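You operate a simulated robot arm through the tools that you are given. There is no shell and no other tool. Be economical: measure what you need, move in short steps, check, and stop when the job is done.

Carry out the task below with a simulated two-armed robot. There is one attempt and no reset: what you move stays moved.

Task
Gauge the gutter's fall and set the cam to make it 15 mm.
Fine: lay the gauge along the gutter floor, put it back after, then empty the blue jug into the gutter: none may stand; jug back. Set down upright: blue jug.

The check looks at the end state, three seconds after you hand in, the way a careful person would. Anything else that was tipped, shoved, dropped, spilled or broken makes it a failure.

Robot
Two 7-joint arms with two-finger parallel grippers on one trunk, on a base that drives. Base frame: it is fixed to the floor where the robot stands at the start and does not move with it; the origin is under the middle of the robot, x ahead of it, y to its left, z up. Readings come in m, rad, newtons and seconds.
The left shoulder is at the start at [0.07, 0.163, 1.222], the right one opposite. With the tool pointing down near the work surface each hand reaches from about 0.1 to 0.84 m from the robot's upright axis, wherever it stands, measured 20 degrees to its own side. Places, roughly: blue jug [0.5, -1.5, 0.75]; fall gauge [0.5, -1.25, 0.75]; floor of the gutter [0.5, -0.1, 0.7]; gutter [0.5, -0.1, 0.7]; gutter cam [0.4, -0.4, 0.6]. Payload 3.43 kg a hand.
The tool frame of a hand sits at the grasp point between the pads (the TCP): z along the fingers, y along the line on which they close. The tips reach 0.034 m beyond it. The gripper opens to 0.128 m. The fingers are 0.024 m wide and 0.012 m thick; the gripper's body (0.048 by 0.13 m) begins 0.096 m behind the TCP.
Orientation is told as [roll, pitch, yaw] about the base's x, y, z axes, in that order, counted from this pose: with the fingers straight down and closing along the base's y, the tool's x points along the base's -x, its y along +y and its z along -z.

Tools
- The arms move only by the tool step_arm. It takes "left_deltas", "right_deltas" or both (then of equal length, played together; a hand with none holds still); each is a list of rows, each a list of 7 numbers: the shift along the tool's x, y, z in units of 50 mm (1.0 is 50 mm), then the turn, a rotation vector about the tool's x, y, z in units of 6 degrees (1.0 is 6 degrees), then the gripper command, from -1 (shut) to 1 (fully open), values between in proportion. In form: [[tx, ty, tz, wx, wy, wz, fingers], ...]. A call has 1 to 8 rows; each row shifts and turns the commanded pose from where the row before left it, along the tool's axes as they then stand. A call with a number of a shift or a turn outside -1 to 1 is refused whole. Rows are played at 5 a second. More than 0.05 m and 0.15 rad between two rows, or a gripper value outside its range, and nothing of the call is played. Where a pose cannot be reached the arm comes as near as it can. A force on the tool above 40 N (or 10 N above the force at the start of the call, whichever is more), or a blocked arm, ends the call early, and 0.2 s more pass. The fingers move at their own pace (about 0.153 m/s each) and stop on an object; they squeeze with about 37 N. The grip force told is the motor's: it shows also when the fingers shut on nothing. Time passes only in rows, and 0.2 s behind the last, so rows that do not move let the fingers close. The reply holds the time, the measured pose of the TCP, the force on the tool along the base axes, the opening and the grip force, in the units named above and with some noise, with the torque about the TCP (base axes, N m) and any sound that the robot's microphone picked up.
- Cameras (640 x 400 px; columns grow to the right, rows downward): "scene" is now at [0.1199, -0.0254, 1.4221]; the picture's right is [-0.33, -0.94, 0.00], its down [-0.77, 0.27, -0.58] and it looks along [0.55, -0.19, -0.82] (base axes); focal length 270 px, centre (320, 200). "left" rides on the left gripper at [0.076, 0.011, -0.16] in its tool frame; the picture's right is [-0.15, 0.99, 0.00], its down [-0.88, -0.13, -0.46] and it looks along [-0.45, -0.07, 0.89] (tool axes); focal length 234 px, centre (320, 200). "right" rides on the right gripper at [0.076, -0.011, -0.16] in its tool frame; the picture's right is [0.15, 0.99, 0.00], its down [-0.88, 0.13, -0.46] and it looks along [-0.45, 0.07, 0.89] (tool axes); focal length 234 px, centre (320, 200). There is no depth. A picture from a camera that has moved, and an enlarged one, comes with that camera's place and axes in the base frame and with its lens.
- camera(camera): a new picture of that camera. The clock stands still meanwhile.
- move_column(by): slides the trunk up (or, below 0, down) by that many m; the arms and the scene camera ride with it, the base frame stays. It gives what a move gives, with no picture.
- roll_base(legs): drives the robot by 1 to 6 legs, each [ahead, left, turn to the left] in m, m and rad, along the robot's own axes; the way and the turn of a leg run together, so that a leg with both is an arc; at most 1.5 m and 3.142 rad a leg. The arms and the cameras ride along, it lands a little off, and it stops where it bumps. It gives what a move gives.
- pan_tilt(pan, tilt): turns the head with the scene camera to pan (to the left, within 1.501 rad either way) and tilt (down, from -0.506 to 1.204), counted from straight ahead of the robot. It gives what a move gives.
- inspect(camera, box): a new picture of the part [left, top, right, bottom] of that camera's present view, enlarged. The clock stands still meanwhile.
- sign_off(): hands the job in; it is judged then, once.

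Work in short steps. Places have to be worked out from the pictures, the camera data and where the tool is seen: move nearer, look again, correct. Check each grasp and each placing, and mend what went wrong. You have 120 turns and 108 pictures in all, those below and enlarged ones among them. Open the grippers and draw the arms clear of the work before you hand the job in, unless the task says otherwise; then end with one line.

The tools are called after "Call:" as name(argument=value, ...) on one line, values as JSON. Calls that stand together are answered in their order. step_arm: Moves the arms, as the interface text tells. Its arguments: {"type":"object","properties":{"left_deltas":{"type":"array"},"right_deltas":{"type":"array"}},"required":[]} The other tools are called the same way: move_column (by) slides the trunk up or down; roll_base (legs) drives the base; pan_tilt (pan, tilt) turns the head that bears the scene camera; camera (camera) takes a picture; inspect (camera, box) takes an enlarged picture of a part of a camera's view; sign_off () hands the job in.

At the start:

```text
time: 0.0
left_tcp_pos: [0.6016, -0.0025, 1.0844]
left_tcp_rot: [-0.001, 0.0, 0.0]
left_force: [-0.8, -0.3, 0.1]
left_torque: [0.0, 0.07, -0.02]
left_finger_gap: 0.1278
left_gripper_force: 0.1
right_tcp_pos: [0.337, -0.4541, 1.141]
right_tcp_rot: [0.0, 0.0, 0.001]
right_force: [-1.0, 0.4, -0.4]
right_torque: [-0.02, 0.02, 0.02]
right_finger_gap: 0.1282
right_gripper_force: 0.0
trunk travel left (down, up): [-0.702, 0.238]
robot x, y, heading: [-0.0007, 0.0024, -0.003]
head pan, tilt: [-0.339, 0.953]
```

scene: 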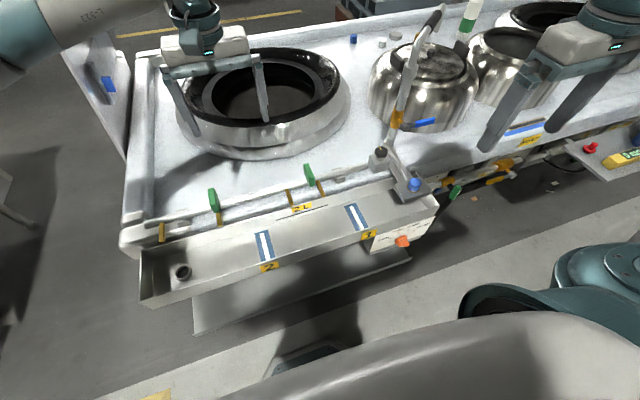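
right: 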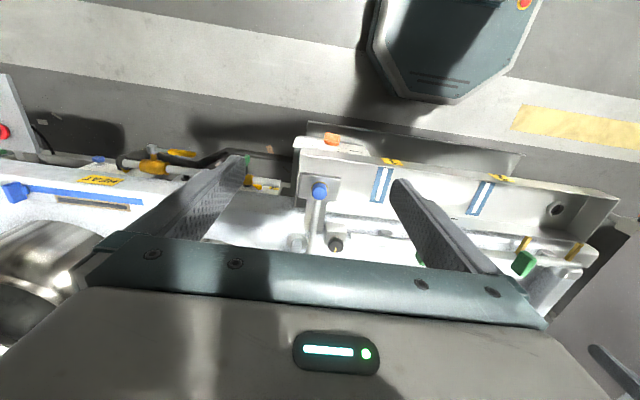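
left: 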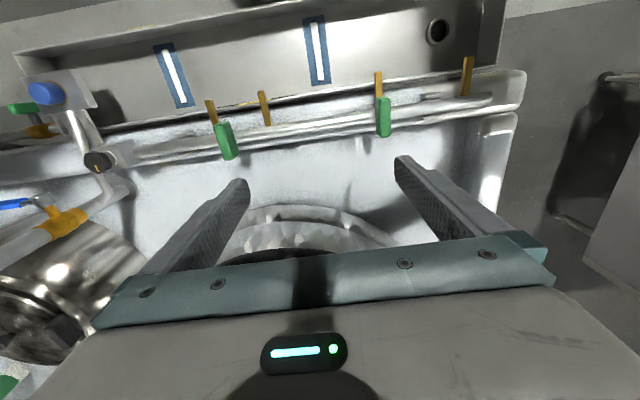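

The gutter runs along y with a drain at its left end and the cam near its right end. I'll look closer at the cam area and toward the jug.

Call:
inspect(camera="scene", box=[330, 140, 490, 260])

Call:
inspect(camera="scene", box=[130, 170, 390, 320])

Call:
pan_tilt(pan=-1.2, tilt=0.5)

Call:
camera(camera="scene")

```text
3.33 times, centred on (410, 200) of scene
camera zoom: at [0.1199, -0.0254, 1.4221], right [-0.33, -0.94, 0.0], down [-0.77, 0.27, -0.58], along [0.55, -0.19, -0.82], focal length 900 px, centre (20, 200)
```

zoom: 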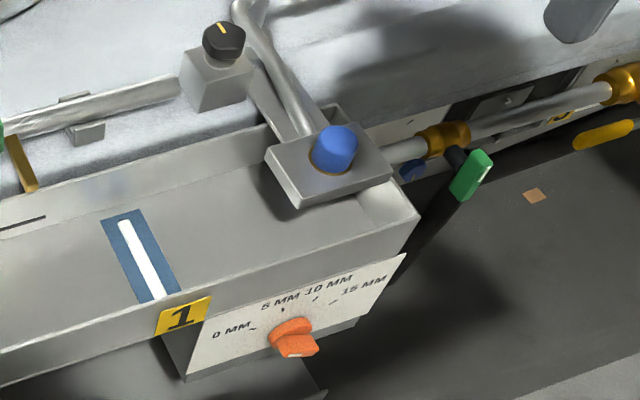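

```text
2.46 times, centred on (260, 245) of scene
camera zoom: at [0.1199, -0.0254, 1.4221], right [-0.33, -0.94, 0.0], down [-0.77, 0.27, -0.58], along [0.55, -0.19, -0.82], focal length 665 px, centre (468, 89)
```

zoom: 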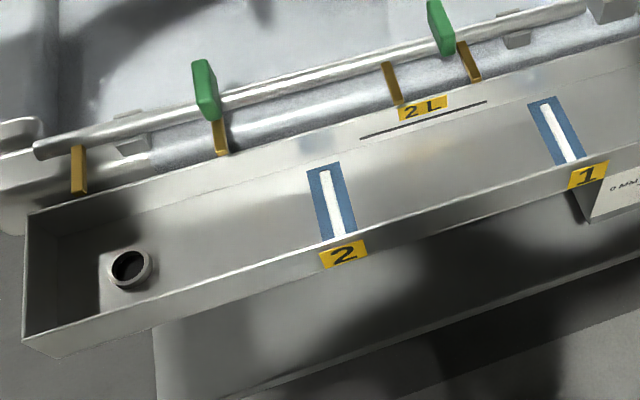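

```text
time: 1.2
left_tcp_pos: [0.6015, -0.0014, 1.0848]
left_tcp_rot: [-0.001, -0.001, 0.0]
left_force: [0.3, 0.5, -0.4]
left_torque: [0.02, -0.01, 0.01]
left_finger_gap: 0.1279
left_gripper_force: 0.1
right_tcp_pos: [0.3363, -0.4532, 1.141]
right_tcp_rot: [0.0, 0.001, 0.0]
right_force: [0.8, -0.2, -0.4]
right_torque: [0.01, -0.02, -0.06]
right_finger_gap: 0.1277
right_gripper_force: 0.0
trunk travel left (down, up): [-0.702, 0.238]
robot x, y, heading: [0.001, -0.0046, -0.001]
head pan, tilt: [-1.201, 0.499]
```

```text
102 pictures are left
camera scene: at [0.0845, -0.0862, 1.4598], right [-0.93, -0.36, 0.0], down [-0.17, 0.45, -0.88], along [0.32, -0.82, -0.48], focal length 270 px, centre (320, 200)
```

scene: 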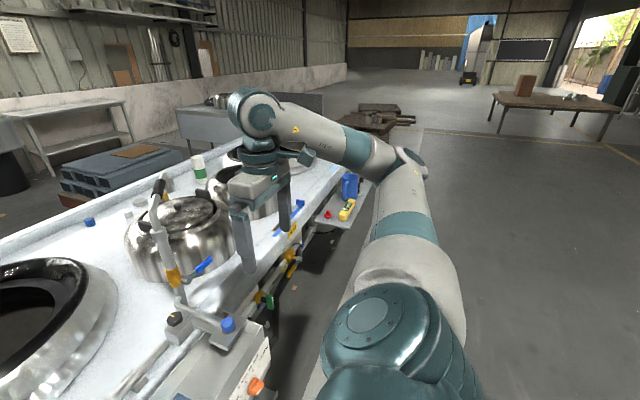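

The shelf with the blue jug and yellow gauge lies further right, off the end of the range. I'll draw the left arm back so it clears the kettles, then drive right.

Call:
step_arm(left_deltas=[[1, 0, -0.6, 0, 0, 0, 1], [1, 0, -0.6, 0, 0, 0, 1], [1, 0, -0.6, 0, 0, 0, 1], [1, 0.5, 0, 0, 0, 0, 1], [1, 0.5, 0, 0, 0, 0, 1], [0.5, 0.5, 0, 0, 0, 0, 1]])

Call:
roll_base(legs=[[-0.15, 0, 0], [0, -0.9, 0]])

Call:
pan_tilt(pan=-0.5, tilt=0.7)

Call:
camera(camera="scene")

```text
refused: row 1 steps farther than a row can; nothing moved
```

```text
time: 6.9
left_tcp_pos: [0.4532, -0.9009, 1.0848]
left_tcp_rot: [0.001, -0.001, 0.008]
left_force: [-0.3, -0.3, -0.1]
left_torque: [-0.01, -0.02, -0.01]
left_finger_gap: 0.1279
left_gripper_force: 0.1
right_tcp_pos: [0.1902, -1.3558, 1.1417]
right_tcp_rot: [0.0, 0.0, 0.007]
right_force: [-0.5, -0.6, 0.2]
right_torque: [0.0, 0.01, -0.02]
right_finger_gap: 0.1279
right_gripper_force: 0.0
trunk travel left (down, up): [-0.702, 0.238]
robot x, y, heading: [-0.1507, -0.9032, 0.002]
head pan, tilt: [-1.201, 0.499]
```

```text
time: 8.0
left_tcp_pos: [0.4518, -0.9014, 1.0854]
left_tcp_rot: [-0.001, -0.001, 0.005]
left_force: [-0.7, 0.2, 0.3]
left_torque: [-0.01, -0.01, -0.02]
left_finger_gap: 0.1281
left_gripper_force: 0.1
right_tcp_pos: [0.1907, -1.3543, 1.1402]
right_tcp_rot: [-0.001, 0.0, 0.008]
right_force: [-0.4, -0.1, 0.5]
right_torque: [-0.02, 0.0, 0.0]
right_finger_gap: 0.128
right_gripper_force: 0.1
trunk travel left (down, up): [-0.702, 0.238]
robot x, y, heading: [-0.1477, -0.9034, 0.002]
head pan, tilt: [-0.499, 0.7]
```

```text
101 pictures are left
camera scene: at [-0.0225, -0.9448, 1.4422], right [-0.47, -0.88, 0.0], down [-0.57, 0.31, -0.76], along [0.67, -0.36, -0.64], focal length 270 px, centre (320, 200)
```

scene: 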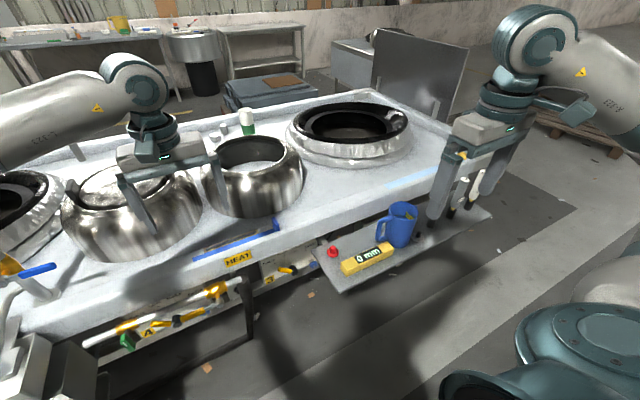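

The drive bumped nothing. I'll zoom in on the shelf and see the right hand's view.

Call:
inspect(camera="scene", box=[310, 170, 510, 300])

Call:
camera(camera="right")

```text
3.08 times, centred on (410, 235) of scene
camera zoom: at [-0.0225, -0.9448, 1.4422], right [-0.47, -0.88, 0.0], down [-0.57, 0.31, -0.76], along [0.67, -0.36, -0.64], focal length 831 px, centre (43, 92)
```

zoom: 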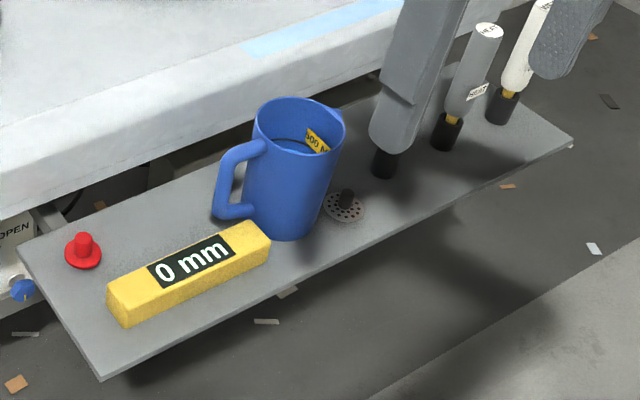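

```text
99 pictures are left
camera right: at [0.1138, -1.3685, 1.3006], right [-0.15, 0.99, 0.0], down [0.88, 0.14, 0.46], along [0.45, 0.07, -0.89], focal length 234 px, centre (320, 200)
```

right: 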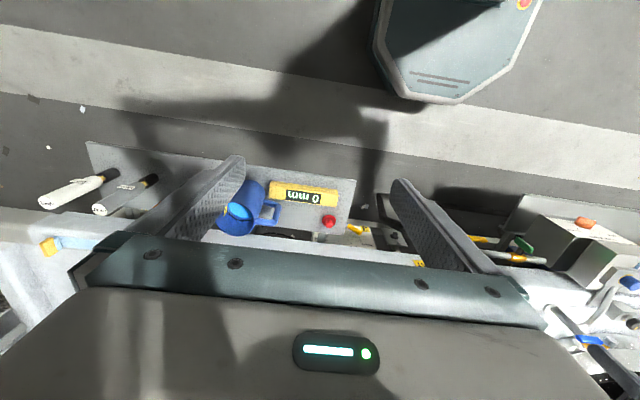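

Intersecting the two views puts the gauge's top centre near (0.42, -1.37, 0.68). It's about 0.2 m long, lying along y. I'll shift the base nearer and turn the right hand so its fingers close along x.

Call:
roll_base(legs=[[0.03, -0.22, 0]])

Call:
step_arm(right_deltas=[[0, 0, 0, 0, 0, 1, 1], [0, 0, 0, 0, 0, 1, 1], [0, 0, 0, 0, 0, 1, 1], [0, 0, 0, 0, 0, 1, 1], [0, 0, 0, 0, 0, 1, 1], [0, 0, 0, 0, 0, 1, 1], [0, 0, 0, 0, 0, 1, 1], [0, 0, 0, 0, 0, 1, 1]])

Call:
step_arm(right_deltas=[[0, 0, 0, 0, 0, 1, 1], [0, 0, 0, 0, 0, 1, 1], [0, 0, 0, 0, 0, 1, 1], [0, 0, 0, 0, 0, 1, 1], [0, 0, 0, 0, 0, 1, 1], [0, 0, 0, 0, 0, 1, 1], [0, 0, 0, 0, 0, 1, 1]])

Call:
camera(camera="right")

```text
time: 9.7
left_tcp_pos: [0.4828, -1.1179, 1.0846]
left_tcp_rot: [0.001, -0.002, 0.008]
left_force: [0.0, -1.3, 0.3]
left_torque: [0.0, 0.0, -0.02]
left_finger_gap: 0.1279
left_gripper_force: 0.0
right_tcp_pos: [0.2218, -1.5702, 1.1404]
right_tcp_rot: [0.0, 0.001, 0.01]
right_force: [-0.1, 0.2, 0.3]
right_torque: [-0.01, 0.01, 0.0]
right_finger_gap: 0.1279
right_gripper_force: 0.1
trunk travel left (down, up): [-0.702, 0.238]
robot x, y, heading: [-0.1188, -1.1225, 0.006]
head pan, tilt: [-0.499, 0.7]
```

```text
time: 11.5
left_tcp_pos: [0.4833, -1.1165, 1.0836]
left_tcp_rot: [0.0, 0.001, 0.008]
left_force: [-0.7, 0.1, 0.2]
left_torque: [0.01, 0.0, -0.01]
left_finger_gap: 0.1281
left_gripper_force: 0.1
right_tcp_pos: [0.2228, -1.5734, 1.1404]
right_tcp_rot: [0.001, 0.0, -0.831]
right_force: [0.5, -0.2, 0.2]
right_torque: [-0.01, 0.06, -0.01]
right_finger_gap: 0.1281
right_gripper_force: 0.0
trunk travel left (down, up): [-0.702, 0.238]
robot x, y, heading: [-0.1169, -1.1228, 0.006]
head pan, tilt: [-0.499, 0.7]
```

```text
time: 13.1
left_tcp_pos: [0.484, -1.1178, 1.0847]
left_tcp_rot: [0.001, -0.001, 0.008]
left_force: [0.7, -0.4, 0.3]
left_torque: [0.0, 0.01, 0.05]
left_finger_gap: 0.1281
left_gripper_force: 0.2
right_tcp_pos: [0.2214, -1.5718, 1.141]
right_tcp_rot: [-0.001, 0.001, -1.563]
right_force: [0.7, -0.3, -0.4]
right_torque: [-0.02, 0.01, -0.02]
right_finger_gap: 0.1282
right_gripper_force: 0.1
trunk travel left (down, up): [-0.702, 0.238]
robot x, y, heading: [-0.1126, -1.1234, 0.015]
head pan, tilt: [-0.499, 0.7]
```

```text
98 pictures are left
camera right: at [0.2101, -1.4976, 1.3005], right [0.99, 0.15, 0.0], down [0.14, -0.88, 0.46], along [0.07, -0.45, -0.89], focal length 234 px, centre (320, 200)
```

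right: 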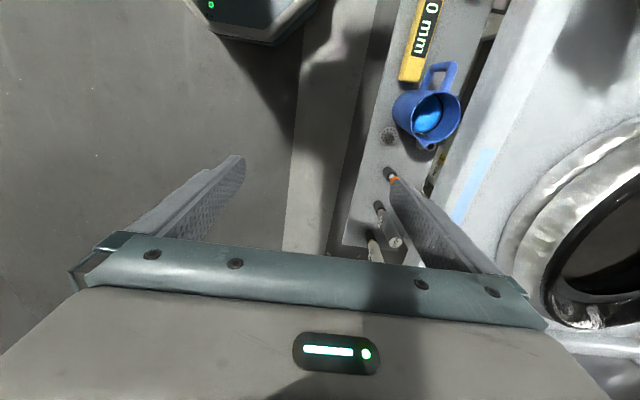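

The jug stands near (0.44, -1.53), spout toward -y and handle toward +y. I'll move the right hand above the gauge and draw the left hand back toward the robot.

Call:
step_arm(right_deltas=[[0.66, 0.66, 0, 0, 0, 0, 1], [0.66, 0.66, 0, 0, 0, 0, 1], [0.66, 0.66, 0, 0, 0, 0, 1], [0.66, 0.66, 0, 0, 0, 0, 1], [0.66, 0.66, 0, 0, 0, 0, 1], [0.66, 0.66, 0, 0, 0, 0, 1]], left_deltas=[[0.9, 0.3, 0, 0, 0, 0, 1], [0.9, 0.3, 0, 0, 0, 0, 1], [0.9, 0.3, 0, 0, 0, 0, 1], [0.9, 0.3, 0, 0, 0, 0, 1], [0, 0, 0, 0, 0, 0, 1], [0, 0, 0, 0, 0, 0, 1]])

Call:
camera(camera="right")

```text
time: 14.5
left_tcp_pos: [0.3052, -1.0578, 1.0845]
left_tcp_rot: [-0.002, 0.001, 0.009]
left_force: [0.1, -0.3, 0.2]
left_torque: [-0.04, -0.01, 0.02]
left_finger_gap: 0.1281
left_gripper_force: 0.2
right_tcp_pos: [0.4208, -1.3722, 1.1406]
right_tcp_rot: [-0.001, -0.002, -1.561]
right_force: [-0.2, -0.5, -0.5]
right_torque: [-0.06, 0.02, -0.05]
right_finger_gap: 0.1281
right_gripper_force: 0.1
trunk travel left (down, up): [-0.702, 0.238]
robot x, y, heading: [-0.1177, -1.1203, 0.004]
head pan, tilt: [-0.499, 0.7]
```

```text
97 pictures are left
camera right: at [0.4089, -1.2968, 1.3002], right [0.99, 0.15, 0.0], down [0.14, -0.88, 0.46], along [0.07, -0.45, -0.89], focal length 234 px, centre (320, 200)
```

right: 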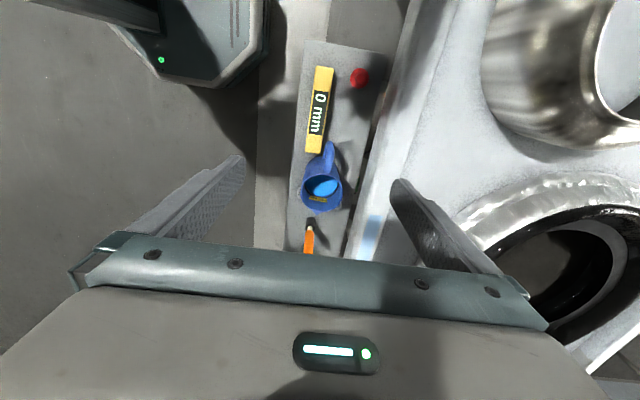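

The gauge centre is confirmed at about (0.418, -1.369). I'll descend with the fingers partly closed, then check the clearance.

Call:
step_arm(right_deltas=[[0.06, -0.05, 0.99, 0, 0, 0, 0.2], [0, 0, 1, 0, 0, 0, 0.2], [0, 0, 1, 0, 0, 0, 0.2], [0, 0, 1, 0, 0, 0, 0.2], [0, 0, 1, 0, 0, 0, 0.2], [0, 0, 1, 0, 0, 0, 0.2], [0, 0, 1, 0, 0, 0, 0.2]])

Call:
camera(camera="right")

Call:
pan_tilt(pan=-0.45, tilt=0.8)

Call:
camera(camera="scene")

```text
time: 16.1
left_tcp_pos: [0.3041, -1.06, 1.0841]
left_tcp_rot: [-0.001, 0.0, 0.009]
left_force: [0.4, 0.7, -0.1]
left_torque: [0.0, 0.06, -0.01]
left_finger_gap: 0.1279
left_gripper_force: 0.0
right_tcp_pos: [0.4176, -1.3689, 0.7904]
right_tcp_rot: [0.003, -0.001, -1.562]
right_force: [-0.1, 0.6, 0.1]
right_torque: [-0.01, 0.02, 0.04]
right_finger_gap: 0.0767
right_gripper_force: 0.0
trunk travel left (down, up): [-0.702, 0.238]
robot x, y, heading: [-0.1187, -1.1232, 0.009]
head pan, tilt: [-0.499, 0.7]
```

```text
96 pictures are left
camera right: at [0.4041, -1.2948, 0.9502], right [0.99, 0.16, 0.0], down [0.14, -0.88, 0.46], along [0.07, -0.45, -0.89], focal length 234 px, centre (320, 200)
```

right: 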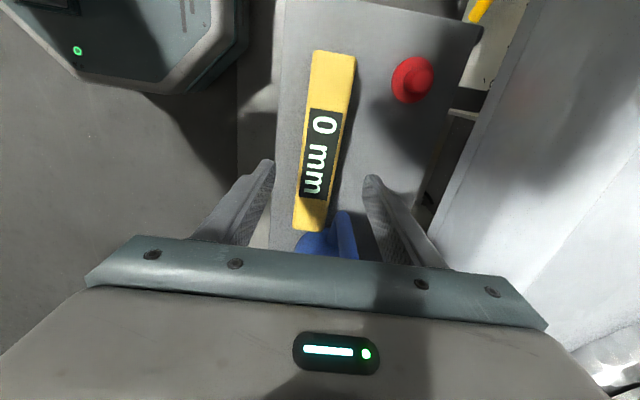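

```text
time: 16.7
left_tcp_pos: [0.3047, -1.0591, 1.086]
left_tcp_rot: [0.0, -0.001, 0.008]
left_force: [0.1, 0.1, -0.1]
left_torque: [-0.01, 0.01, -0.01]
left_finger_gap: 0.1281
left_gripper_force: 0.2
right_tcp_pos: [0.4159, -1.3688, 0.7909]
right_tcp_rot: [0.0, -0.001, -1.562]
right_force: [0.4, 0.1, -0.1]
right_torque: [-0.01, -0.02, 0.01]
right_finger_gap: 0.0769
right_gripper_force: 0.1
trunk travel left (down, up): [-0.702, 0.238]
robot x, y, heading: [-0.1149, -1.118, 0.005]
head pan, tilt: [-0.45, 0.799]
```

```text
95 pictures are left
camera scene: at [0.0068, -1.1561, 1.434], right [-0.43, -0.9, 0.0], down [-0.65, 0.31, -0.7], along [0.63, -0.3, -0.72], focal length 270 px, centre (320, 200)
```

scene: 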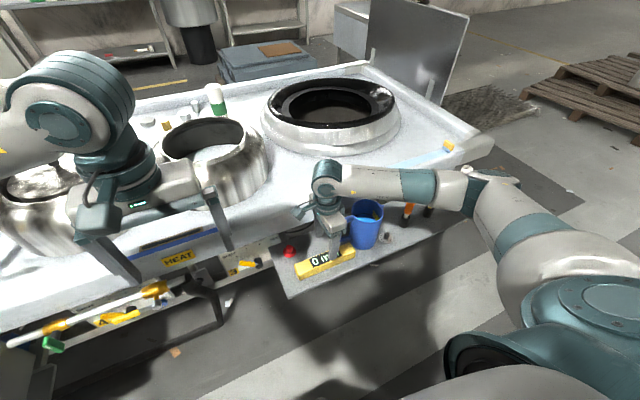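

Alignment is good, so I'll descend further and look again.

Call:
step_arm(right_deltas=[[-0.06, 0, 0.9, 0, 0, 0, 0.2], [0, 0, 0.8, 0, 0, 0, 0.2]])

Call:
inspect(camera="scene", box=[260, 170, 420, 300])

```text
time: 17.3
left_tcp_pos: [0.3049, -1.0599, 1.0848]
left_tcp_rot: [0.0, 0.001, 0.009]
left_force: [0.0, 1.0, 0.3]
left_torque: [0.03, -0.02, 0.0]
left_finger_gap: 0.128
left_gripper_force: 0.2
right_tcp_pos: [0.4165, -1.3729, 0.7054]
right_tcp_rot: [-0.001, -0.001, -1.562]
right_force: [0.0, 0.5, -0.2]
right_torque: [0.03, 0.01, -0.03]
right_finger_gap: 0.0766
right_gripper_force: 0.0
trunk travel left (down, up): [-0.702, 0.238]
robot x, y, heading: [-0.1168, -1.1228, 0.005]
head pan, tilt: [-0.45, 0.799]
```

```text
3.08 times, centred on (340, 235) of scene
camera zoom: at [0.0073, -1.1561, 1.434], right [-0.43, -0.9, 0.0], down [-0.65, 0.31, -0.7], along [0.63, -0.3, -0.72], focal length 831 px, centre (258, 92)
```

zoom: 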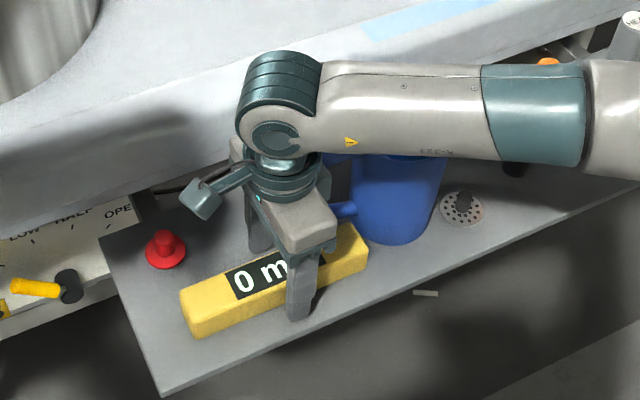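

The fingers straddle the gauge. I'll go down in small steps and watch the force.

Call:
step_arm(right_deltas=[[0, 0, 0.25, 0, 0, 0, 0.2], [0, 0, 0.15, 0, 0, 0, 0.2]])

Call:
inspect(camera="scene", box=[290, 220, 370, 285])

```text
time: 18.0
left_tcp_pos: [0.3033, -1.0594, 1.0857]
left_tcp_rot: [0.0, -0.002, 0.007]
left_force: [0.0, 0.2, 0.1]
left_torque: [0.0, 0.03, 0.01]
left_finger_gap: 0.1281
left_gripper_force: 0.0
right_tcp_pos: [0.42, -1.3711, 0.6942]
right_tcp_rot: [0.006, 0.002, -1.562]
right_force: [-8.6, -0.9, 28.9]
right_torque: [-0.31, 1.69, -0.05]
right_finger_gap: 0.0816
right_gripper_force: 5.1
trunk travel left (down, up): [-0.702, 0.238]
robot x, y, heading: [-0.1201, -1.1192, 0.004]
head pan, tilt: [-0.45, 0.799]
stopped in row 2 (right hand): the force on the tool passed its limit at 46 N (the readings are from after the stop); the commanded pose is now the measured one
```

```text
6.15 times, centred on (330, 252) of scene
camera zoom: at [0.0049, -1.1557, 1.4344], right [-0.43, -0.9, 0.0], down [-0.65, 0.31, -0.7], along [0.63, -0.3, -0.72], focal length 1662 px, centre (258, -123)
```

zoom: 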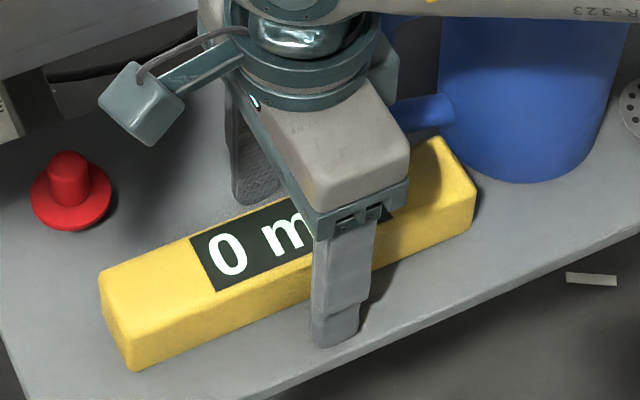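

The tips touched the shelf at TCP z≈0.694, so its surface is at about 0.660. I'll lift 5 mm and close.

Call:
step_arm(right_deltas=[[0, 0, -0.1, 0, 0, 0, 0.2], [0, 0, 0, 0, 0, 0, -1], [0, 0, 0, 0, 0, 0, -1], [0, 0, 0, 0, 0, 0, -1]])

Call:
step_arm(right_deltas=[[0, 0, -0.4, 0, 0, 0, -1], [0, 0, -1, 0, 0, 0, -1], [0, 0, -1, 0, 0, 0, -1]])

Call:
camera(camera="right")

Call:
inspect(camera="scene", box=[260, 150, 420, 280])

```text
time: 19.0
left_tcp_pos: [0.304, -1.059, 1.0846]
left_tcp_rot: [0.0, 0.0, 0.008]
left_force: [-0.1, 0.0, 0.1]
left_torque: [-0.06, 0.0, -0.03]
left_finger_gap: 0.1278
left_gripper_force: 0.0
right_tcp_pos: [0.4193, -1.3725, 0.6964]
right_tcp_rot: [0.005, 0.003, -1.562]
right_force: [0.4, -0.2, -0.3]
right_torque: [-0.01, -0.01, 0.0]
right_finger_gap: 0.0417
right_gripper_force: 36.7
trunk travel left (down, up): [-0.702, 0.238]
robot x, y, heading: [-0.115, -1.121, 0.008]
head pan, tilt: [-0.45, 0.799]
```

```text
time: 19.8
left_tcp_pos: [0.3034, -1.0598, 1.0843]
left_tcp_rot: [-0.002, 0.0, 0.01]
left_force: [0.5, -1.1, 0.0]
left_torque: [0.01, 0.01, 0.0]
left_finger_gap: 0.1279
left_gripper_force: 0.2
right_tcp_pos: [0.4161, -1.3735, 0.8159]
right_tcp_rot: [0.006, 0.0, -1.563]
right_force: [0.1, 0.4, -0.4]
right_torque: [0.0, 0.0, 0.02]
right_finger_gap: 0.0414
right_gripper_force: 36.9
trunk travel left (down, up): [-0.702, 0.238]
robot x, y, heading: [-0.1148, -1.1208, 0.004]
head pan, tilt: [-0.45, 0.799]
```

```text
92 pictures are left
camera right: at [0.4031, -1.2985, 0.9763], right [0.99, 0.15, 0.01], down [0.14, -0.88, 0.46], along [0.08, -0.45, -0.89], focal length 234 px, centre (320, 200)
```

right: 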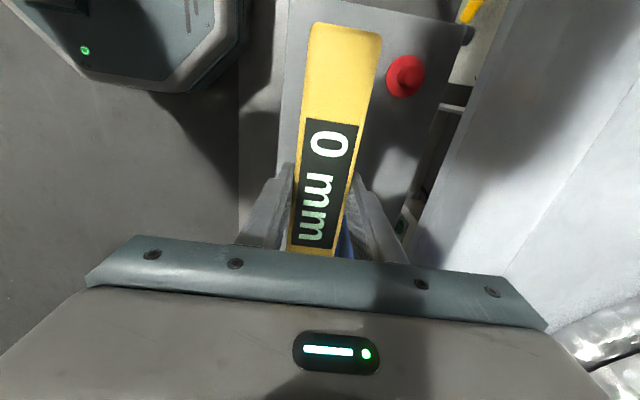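

```text
3.08 times, centred on (340, 215) of scene
camera zoom: at [0.0067, -1.156, 1.4339], right [-0.43, -0.9, 0.0], down [-0.65, 0.31, -0.7], along [0.63, -0.3, -0.72], focal length 831 px, centre (258, 154)
```

zoom: 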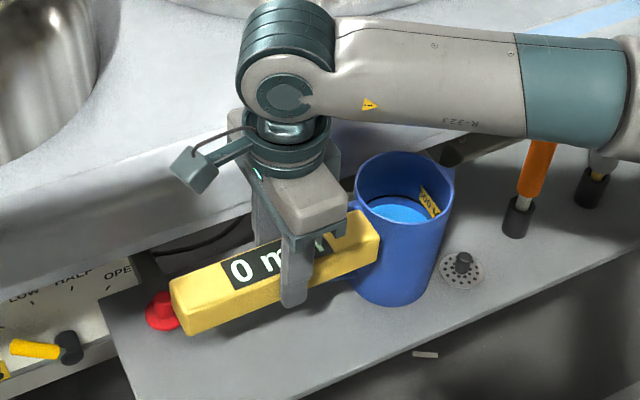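

The gauge is held, 41 mm across and level. Its home pose was TCP (0.419, -1.3725, 0.6964). I'll raise it and drive back to the gutter, backing off first for clearance.

Call:
step_arm(right_deltas=[[0, 0, -1, 0, 0, 0, -1], [0, 0, -1, 0, 0, 0, -1], [0, 0, -1, 0, 0, 0, -1], [0, 0, -1, 0, 0, 0, -1], [0, 0, -1, 0, 0, 0, -1], [0, 0, -1, 0, 0, 0, -1]])

Call:
roll_base(legs=[[-0.15, 0, 0], [0, 1.12, 0], [0.12, 0, 0]])

Call:
pan_tilt(pan=-0.3, tilt=0.9)

Call:
camera(camera="scene")

Call:
camera(camera="right")

```text
time: 21.2
left_tcp_pos: [0.3038, -1.0599, 1.0862]
left_tcp_rot: [0.0, -0.002, 0.009]
left_force: [-1.3, 1.0, 0.3]
left_torque: [-0.03, -0.03, -0.01]
left_finger_gap: 0.1281
left_gripper_force: 0.0
right_tcp_pos: [0.413, -1.3722, 1.117]
right_tcp_rot: [0.005, 0.0, -1.562]
right_force: [-0.8, 0.8, -1.5]
right_torque: [-0.03, -0.02, -0.01]
right_finger_gap: 0.0414
right_gripper_force: 36.9
trunk travel left (down, up): [-0.702, 0.238]
robot x, y, heading: [-0.1148, -1.1211, 0.005]
head pan, tilt: [-0.45, 0.799]
```

```text
time: 28.7
left_tcp_pos: [0.2591, 0.0569, 1.085]
left_tcp_rot: [0.0, 0.0, 0.016]
left_force: [0.2, -0.7, -0.1]
left_torque: [0.02, -0.04, 0.02]
left_finger_gap: 0.1279
left_gripper_force: 0.0
right_tcp_pos: [0.3727, -0.2546, 1.1177]
right_tcp_rot: [0.007, 0.003, -1.555]
right_force: [0.5, 0.0, -1.6]
right_torque: [0.01, -0.01, 0.01]
right_finger_gap: 0.0415
right_gripper_force: 36.6
trunk travel left (down, up): [-0.702, 0.238]
robot x, y, heading: [-0.1604, -0.0105, 0.015]
head pan, tilt: [-0.45, 0.799]
```

```text
time: 29.4
left_tcp_pos: [0.2609, 0.056, 1.0847]
left_tcp_rot: [0.0, 0.0, 0.016]
left_force: [-0.2, -0.4, -0.2]
left_torque: [0.02, -0.02, 0.01]
left_finger_gap: 0.1281
left_gripper_force: 0.2
right_tcp_pos: [0.3753, -0.2556, 1.1166]
right_tcp_rot: [0.005, 0.001, -1.555]
right_force: [0.0, -0.3, -2.5]
right_torque: [0.01, 0.0, 0.0]
right_finger_gap: 0.0415
right_gripper_force: 36.9
trunk travel left (down, up): [-0.702, 0.238]
robot x, y, heading: [-0.1628, -0.0096, 0.019]
head pan, tilt: [-0.3, 0.901]
```

```text
90 pictures are left
camera scene: at [-0.036, -0.03, 1.4259], right [-0.28, -0.96, 0.0], down [-0.75, 0.22, -0.62], along [0.6, -0.17, -0.78], focal length 270 px, centre (320, 200)
```

scene: 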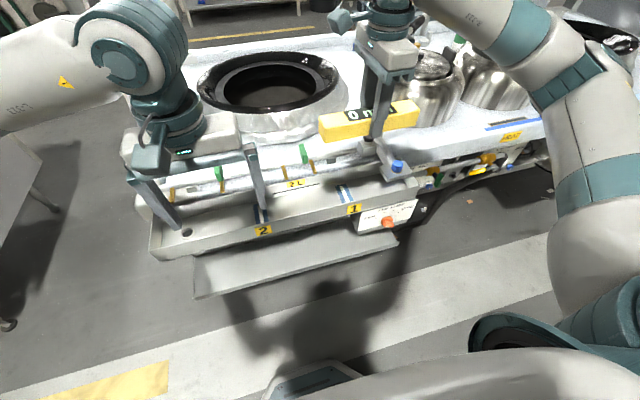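

```text
89 pictures are left
camera right: at [0.3606, -0.1813, 1.276], right [0.99, 0.16, 0.01], down [0.14, -0.88, 0.46], along [0.08, -0.45, -0.89], focal length 234 px, centre (320, 200)
```

right: 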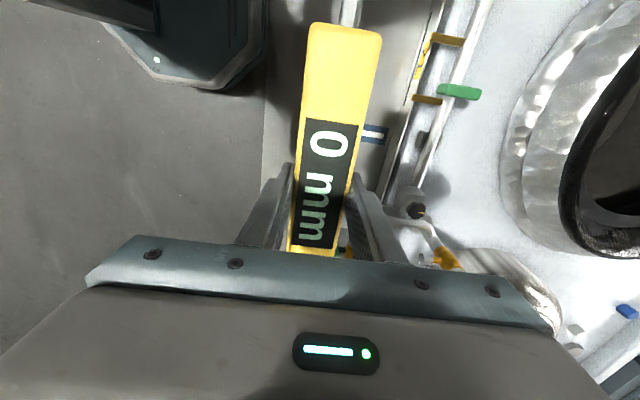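

The gutter is in view now. I'll look with the left wrist camera and zoom the scene to fix the gutter's x and width.

Call:
camera(camera="left")

Call:
inspect(camera="scene", box=[140, 150, 440, 280])

```text
88 pictures are left
camera left: at [0.1852, 0.0652, 1.2438], right [0.13, 0.99, 0.0], down [0.88, -0.12, 0.46], along [0.45, -0.06, -0.89], focal length 234 px, centre (320, 200)
```

left: 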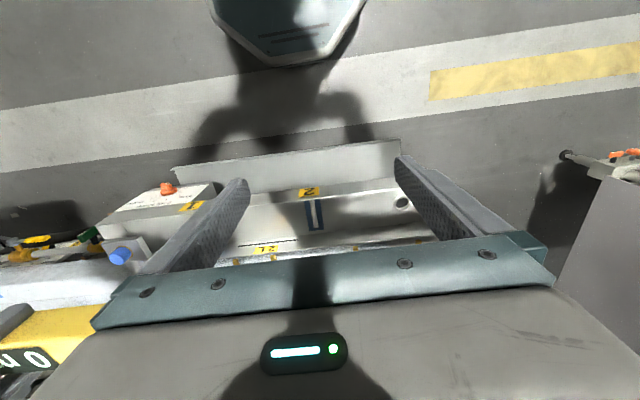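

```text
2.13 times, centred on (290, 215) of scene
camera zoom: at [-0.036, -0.03, 1.4259], right [-0.28, -0.96, 0.0], down [-0.75, 0.22, -0.62], along [0.6, -0.17, -0.78], focal length 576 px, centre (384, 168)
```

zoom: 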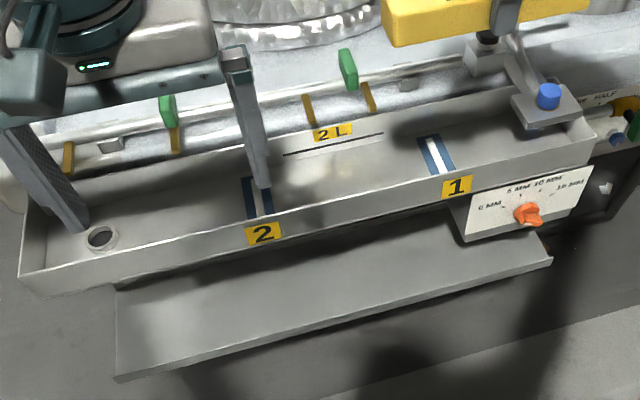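

My triangulation of the floor is too loose (z anywhere from 0.70 to 0.78). I'll drive slightly forward, bring the left hand lower as an extra viewpoint, and swing the right hand over the gutter, still high.

Call:
roll_base(legs=[[0.08, 0.03, -0.015]])

Call:
step_arm(left_deltas=[[0, 0, 0.8, 0, 0, 0, 1], [0, 0, 0.8, 0, 0, 0, 1], [0, 0, 0.8, 0, 0, 0, 1], [0, 0, 0.8, 0, 0, 0, 1]])

Call:
camera(camera="left")

```text
time: 30.4
left_tcp_pos: [0.3412, 0.0799, 1.0864]
left_tcp_rot: [0.0, 0.001, 0.001]
left_force: [0.6, -0.1, 0.1]
left_torque: [-0.01, 0.03, 0.03]
left_finger_gap: 0.1283
left_gripper_force: 0.0
right_tcp_pos: [0.4484, -0.2342, 1.117]
right_tcp_rot: [0.008, 0.001, -1.571]
right_force: [0.6, -0.6, -1.5]
right_torque: [-0.01, -0.02, 0.0]
right_finger_gap: 0.0416
right_gripper_force: 36.9
trunk travel left (down, up): [-0.702, 0.238]
robot x, y, heading: [-0.0796, 0.0255, 0.0]
head pan, tilt: [-0.3, 0.901]
```

```text
time: 31.4
left_tcp_pos: [0.3398, 0.0793, 0.9242]
left_tcp_rot: [0.0, -0.003, -0.001]
left_force: [0.3, 0.8, 0.4]
left_torque: [0.01, 0.0, 0.0]
left_finger_gap: 0.128
left_gripper_force: 0.1
right_tcp_pos: [0.4475, -0.2327, 1.1175]
right_tcp_rot: [0.005, 0.001, -1.57]
right_force: [-0.2, -0.1, -1.2]
right_torque: [-0.01, 0.0, -0.01]
right_finger_gap: 0.0414
right_gripper_force: 37.5
trunk travel left (down, up): [-0.702, 0.238]
robot x, y, heading: [-0.0807, 0.021, 0.0]
head pan, tilt: [-0.3, 0.901]
```

```text
86 pictures are left
camera left: at [0.2644, 0.0907, 1.0837], right [0.15, 0.99, 0.0], down [0.88, -0.13, 0.46], along [0.45, -0.07, -0.89], focal length 234 px, centre (320, 200)
```

left: 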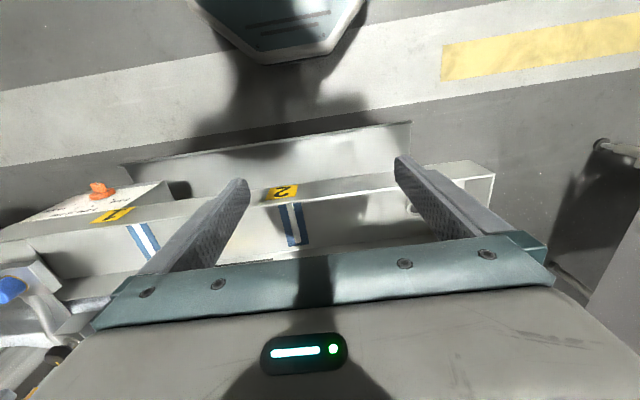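

The floor works out at about z 0.745 and x 0.478, with the marks at y≈-0.265 and 0.013. I'll bring the right hand over (0.478, -0.125), lower it to z≈0.92 and check.

Call:
step_arm(right_deltas=[[0.8, 0.3, 0, 0, 0, 0, -1], [0.8, 0.3, 0, 0, 0, 0, -1], [0.55, 0, 0.7, 0, 0, 0, -1], [0, 0, 1, 0, 0, 0, -1], [0, 0, 1, 0, 0, 0, -1], [0, 0, 1, 0, 0, 0, -1], [0, 0, 0.3, 0, 0, 0, -1]], left_deltas=[[0, 1, 0, 0, 0, 0, 1], [0, 1, 0, 0, 0, 0, 1], [0, 1, 0, 0, 0, 0, 1], [0, 0, 0, 0, 0, 0, 1], [0, 0, 0, 0, 0, 0, 1], [0, 0, 0, 0, 0, 0, 1], [0, 0, 0, 0, 0, 0, 1]])

Call:
camera(camera="scene")

Call:
camera(camera="left")

Call:
camera(camera="right")

```text
time: 33.0
left_tcp_pos: [0.3392, 0.229, 0.9253]
left_tcp_rot: [0.0, 0.0, -0.001]
left_force: [0.7, -0.3, -0.6]
left_torque: [-0.02, -0.01, 0.04]
left_finger_gap: 0.1279
left_gripper_force: 0.1
right_tcp_pos: [0.4798, -0.1253, 0.9179]
right_tcp_rot: [0.008, 0.002, -1.57]
right_force: [-0.1, 0.6, -2.9]
right_torque: [-0.01, -0.03, -0.01]
right_finger_gap: 0.0416
right_gripper_force: 37.1
trunk travel left (down, up): [-0.702, 0.238]
robot x, y, heading: [-0.0802, 0.0196, -0.002]
head pan, tilt: [-0.3, 0.901]
```

```text
85 pictures are left
camera scene: at [0.0417, -0.0015, 1.426], right [-0.3, -0.96, 0.0], down [-0.75, 0.23, -0.62], along [0.59, -0.18, -0.78], focal length 270 px, centre (320, 200)
```

scene: 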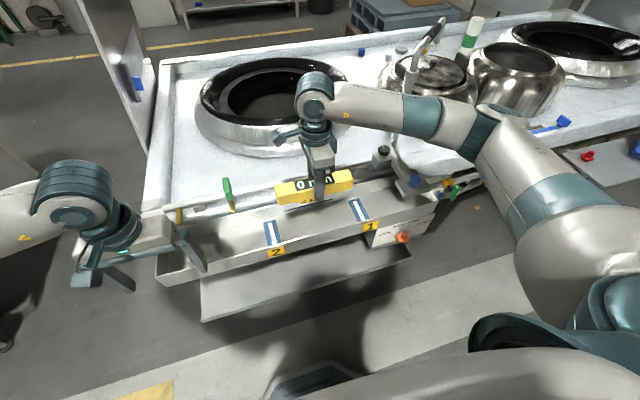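

```text
84 pictures are left
camera left: at [0.2634, 0.2394, 1.0841], right [0.15, 0.99, 0.0], down [0.88, -0.13, 0.46], along [0.45, -0.07, -0.89], focal length 234 px, centre (320, 200)
```

left: 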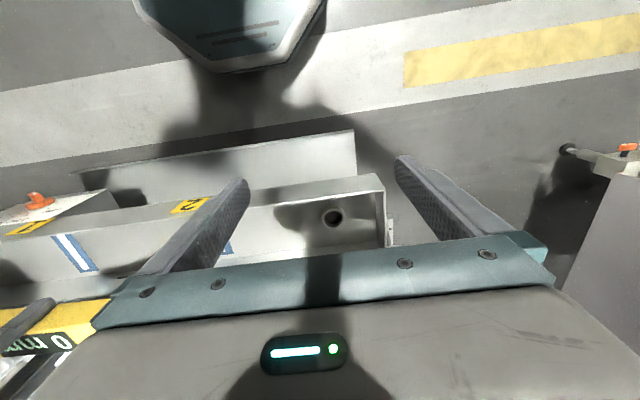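

```text
83 pictures are left
camera right: at [0.4678, -0.052, 1.0769], right [0.99, 0.15, 0.01], down [0.13, -0.88, 0.45], along [0.07, -0.45, -0.89], focal length 234 px, centre (320, 200)
```

right: 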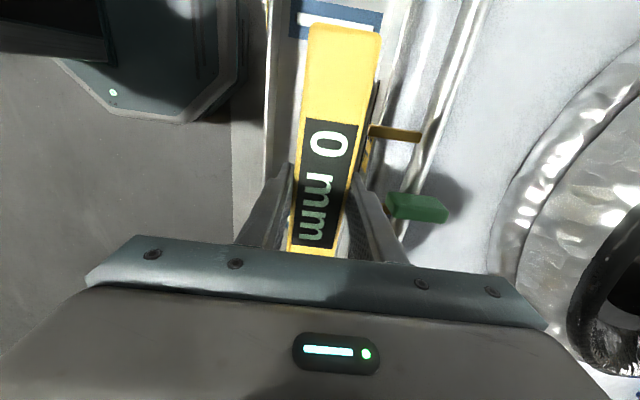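

The floor spans x 0.425 to 0.53 with its centre at 0.478, so the hand is centred and clears the green lever. I'll lower the gauge toward the floor.

Call:
step_arm(right_deltas=[[0, -0.03, 0.7, 0, 0, 0, -1], [0, 0, 0.7, 0, 0, 0, -1], [0, 0, 0.6, 0, 0, 0, -1]])

Call:
inspect(camera="scene", box=[240, 140, 440, 265])

```text
time: 33.9
left_tcp_pos: [0.3393, 0.2295, 0.9244]
left_tcp_rot: [0.001, 0.0, 0.001]
left_force: [0.1, 0.6, 0.2]
left_torque: [-0.02, -0.01, -0.02]
left_finger_gap: 0.1278
left_gripper_force: 0.1
right_tcp_pos: [0.481, -0.1263, 0.8166]
right_tcp_rot: [0.007, 0.001, -1.569]
right_force: [0.1, 0.1, -1.8]
right_torque: [-0.02, 0.02, 0.04]
right_finger_gap: 0.0412
right_gripper_force: 36.4
trunk travel left (down, up): [-0.702, 0.238]
robot x, y, heading: [-0.0841, 0.023, 0.001]
head pan, tilt: [-0.3, 0.901]
```

```text
3.20 times, centred on (340, 202) of scene
camera zoom: at [0.042, -0.0014, 1.426], right [-0.3, -0.96, 0.0], down [-0.75, 0.23, -0.62], along [0.59, -0.18, -0.78], focal length 864 px, centre (256, 192)
```

zoom: 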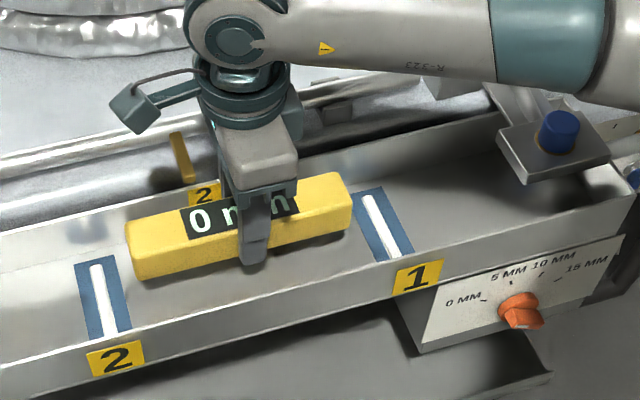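

The gauge is inside the gutter walls and above the floor. I'll keep going down in small steps until it touches.

Call:
step_arm(right_deltas=[[0, -0.03, 0.3, 0, 0, 0, -1], [0, 0, 0.2, 0, 0, 0, -1], [0, 0, 0.15, 0, 0, 0, -1], [0, 0, 0.15, 0, 0, 0, -1]])

```text
time: 34.9
left_tcp_pos: [0.3393, 0.2282, 0.9264]
left_tcp_rot: [0.001, -0.002, 0.0]
left_force: [-0.5, 0.9, 1.1]
left_torque: [-0.01, 0.01, 0.01]
left_finger_gap: 0.1282
left_gripper_force: 0.1
right_tcp_pos: [0.4778, -0.1256, 0.7765]
right_tcp_rot: [0.005, 0.001, -1.572]
right_force: [-0.2, -0.1, -2.3]
right_torque: [0.02, 0.03, 0.04]
right_finger_gap: 0.0415
right_gripper_force: 37.0
trunk travel left (down, up): [-0.702, 0.238]
robot x, y, heading: [-0.0852, 0.0247, -0.0]
head pan, tilt: [-0.3, 0.901]
```

No contact yet, so I'll continue in 5 mm steps.

Call:
step_arm(right_deltas=[[0, 0, 0.1, 0, 0, 0, -1], [0, 0, 0.1, 0, 0, 0, -1], [0, 0, 0.1, 0, 0, 0, -1], [0, 0, 0.1, 0, 0, 0, -1], [0, 0, 0.1, 0, 0, 0, -1], [0, 0, 0.1, 0, 0, 0, -1]])

Call:
inspect(camera="scene", box=[240, 140, 440, 265])

```text
time: 35.9
left_tcp_pos: [0.3376, 0.2291, 0.9269]
left_tcp_rot: [0.0, -0.005, -0.002]
left_force: [0.2, 0.2, -0.9]
left_torque: [-0.03, 0.05, -0.02]
left_finger_gap: 0.1282
left_gripper_force: 0.0
right_tcp_pos: [0.4781, -0.1254, 0.7632]
right_tcp_rot: [0.012, 0.004, -1.57]
right_force: [-13.0, -2.9, 24.4]
right_torque: [-0.73, 1.05, -0.21]
right_finger_gap: 0.0414
right_gripper_force: 37.4
trunk travel left (down, up): [-0.702, 0.238]
robot x, y, heading: [-0.0841, 0.0238, 0.007]
head pan, tilt: [-0.3, 0.901]
stopped in row 5 (right hand): the force on the tool passed its limit at 47 N (the readings are from after the stop); the commanded pose is now the measured one
```

```text
3.20 times, centred on (340, 202) of scene
camera zoom: at [0.0388, -0.001, 1.4264], right [-0.3, -0.95, 0.0], down [-0.75, 0.23, -0.62], along [0.59, -0.18, -0.78], focal length 864 px, centre (256, 192)
```

zoom: 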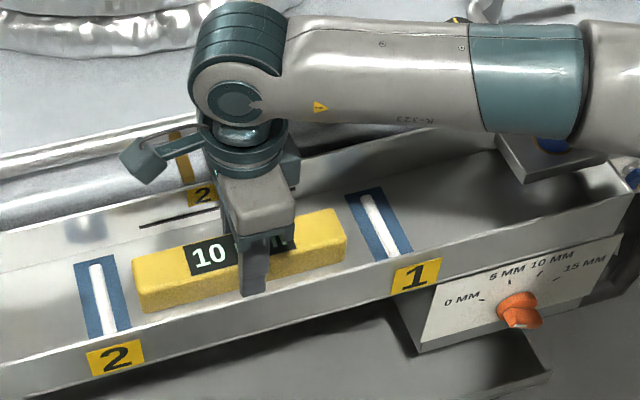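

The gauge touched the floor and reads "10". I'll ease off and open just enough to let it lie free, then read it.

Call:
step_arm(right_deltas=[[0, 0, -0.02, 0, 0, 0, -0.12], [0, 0, 0, 0, 0, 0, -0.12]])

Call:
step_arm(right_deltas=[[0, 0, -0.5, 0, 0, 0, -0.12], [0, 0, -1, 0, 0, 0, -0.12], [0, 0, -1, 0, 0, 0, -0.12], [0, 0, -1, 0, 0, 0, -0.12]])

Call:
inspect(camera="scene", box=[240, 140, 440, 265])

Call:
camera(camera="right")

```text
time: 36.5
left_tcp_pos: [0.3387, 0.2287, 0.926]
left_tcp_rot: [-0.002, -0.002, -0.001]
left_force: [-1.3, 0.1, 0.7]
left_torque: [0.01, 0.01, -0.01]
left_finger_gap: 0.1282
left_gripper_force: 0.1
right_tcp_pos: [0.482, -0.1252, 0.763]
right_tcp_rot: [0.017, 0.003, -1.574]
right_force: [11.6, -1.9, 24.2]
right_torque: [-0.38, 0.33, 0.23]
right_finger_gap: 0.0492
right_gripper_force: 0.1
trunk travel left (down, up): [-0.702, 0.238]
robot x, y, heading: [-0.0824, 0.0223, -0.001]
head pan, tilt: [-0.3, 0.901]
```

```text
time: 37.5
left_tcp_pos: [0.3373, 0.229, 0.9254]
left_tcp_rot: [0.0, -0.001, 0.0]
left_force: [-0.4, 0.5, 0.7]
left_torque: [-0.03, 0.0, -0.01]
left_finger_gap: 0.1279
left_gripper_force: 0.2
right_tcp_pos: [0.4788, -0.125, 0.9359]
right_tcp_rot: [0.009, 0.003, -1.571]
right_force: [-0.2, 0.5, -1.1]
right_torque: [0.02, -0.01, -0.04]
right_finger_gap: 0.0564
right_gripper_force: 0.0
trunk travel left (down, up): [-0.702, 0.238]
robot x, y, heading: [-0.0821, 0.0277, 0.0]
head pan, tilt: [-0.3, 0.901]
```

```text
3.20 times, centred on (340, 202) of scene
camera zoom: at [0.0405, -0.0008, 1.426], right [-0.3, -0.96, 0.0], down [-0.75, 0.23, -0.62], along [0.59, -0.18, -0.78], focal length 864 px, centre (256, 192)
```

zoom: 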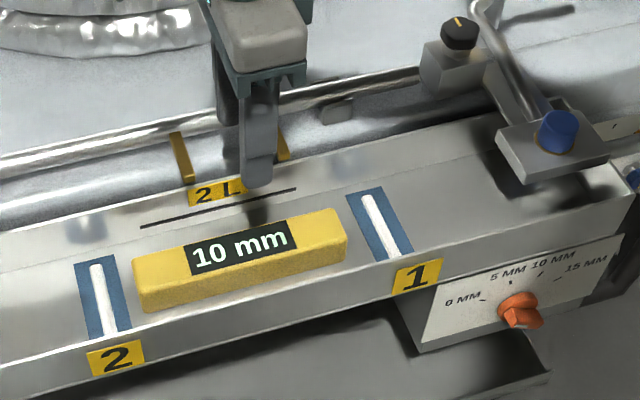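

```text
79 pictures are left
camera right: at [0.4645, -0.052, 1.0963], right [0.99, 0.15, 0.01], down [0.12, -0.88, 0.46], along [0.08, -0.45, -0.89], focal length 234 px, centre (320, 200)
```

right: 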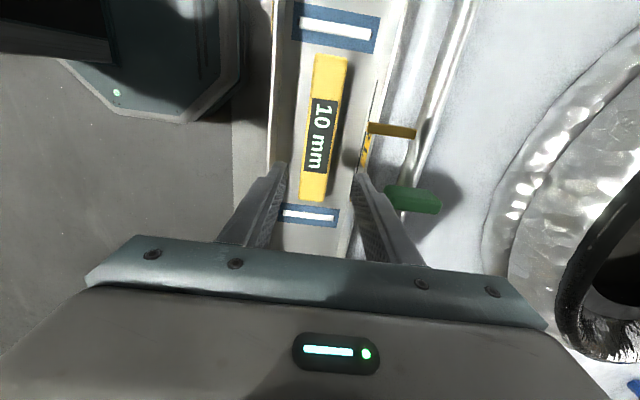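

Released, the gauge reads 10 mm. I'll zoom in on the cam dial to see its pointer.

Call:
inspect(camera="scene", box=[364, 205, 444, 255])

```text
8.00 times, centred on (404, 230) of scene
camera zoom: at [0.0405, -0.0008, 1.426], right [-0.3, -0.96, 0.0], down [-0.75, 0.23, -0.62], along [0.59, -0.18, -0.78], focal length 2161 px, centre (-352, -40)
```

zoom: 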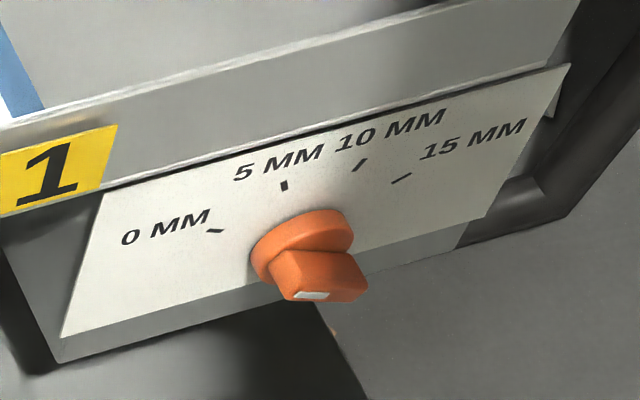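

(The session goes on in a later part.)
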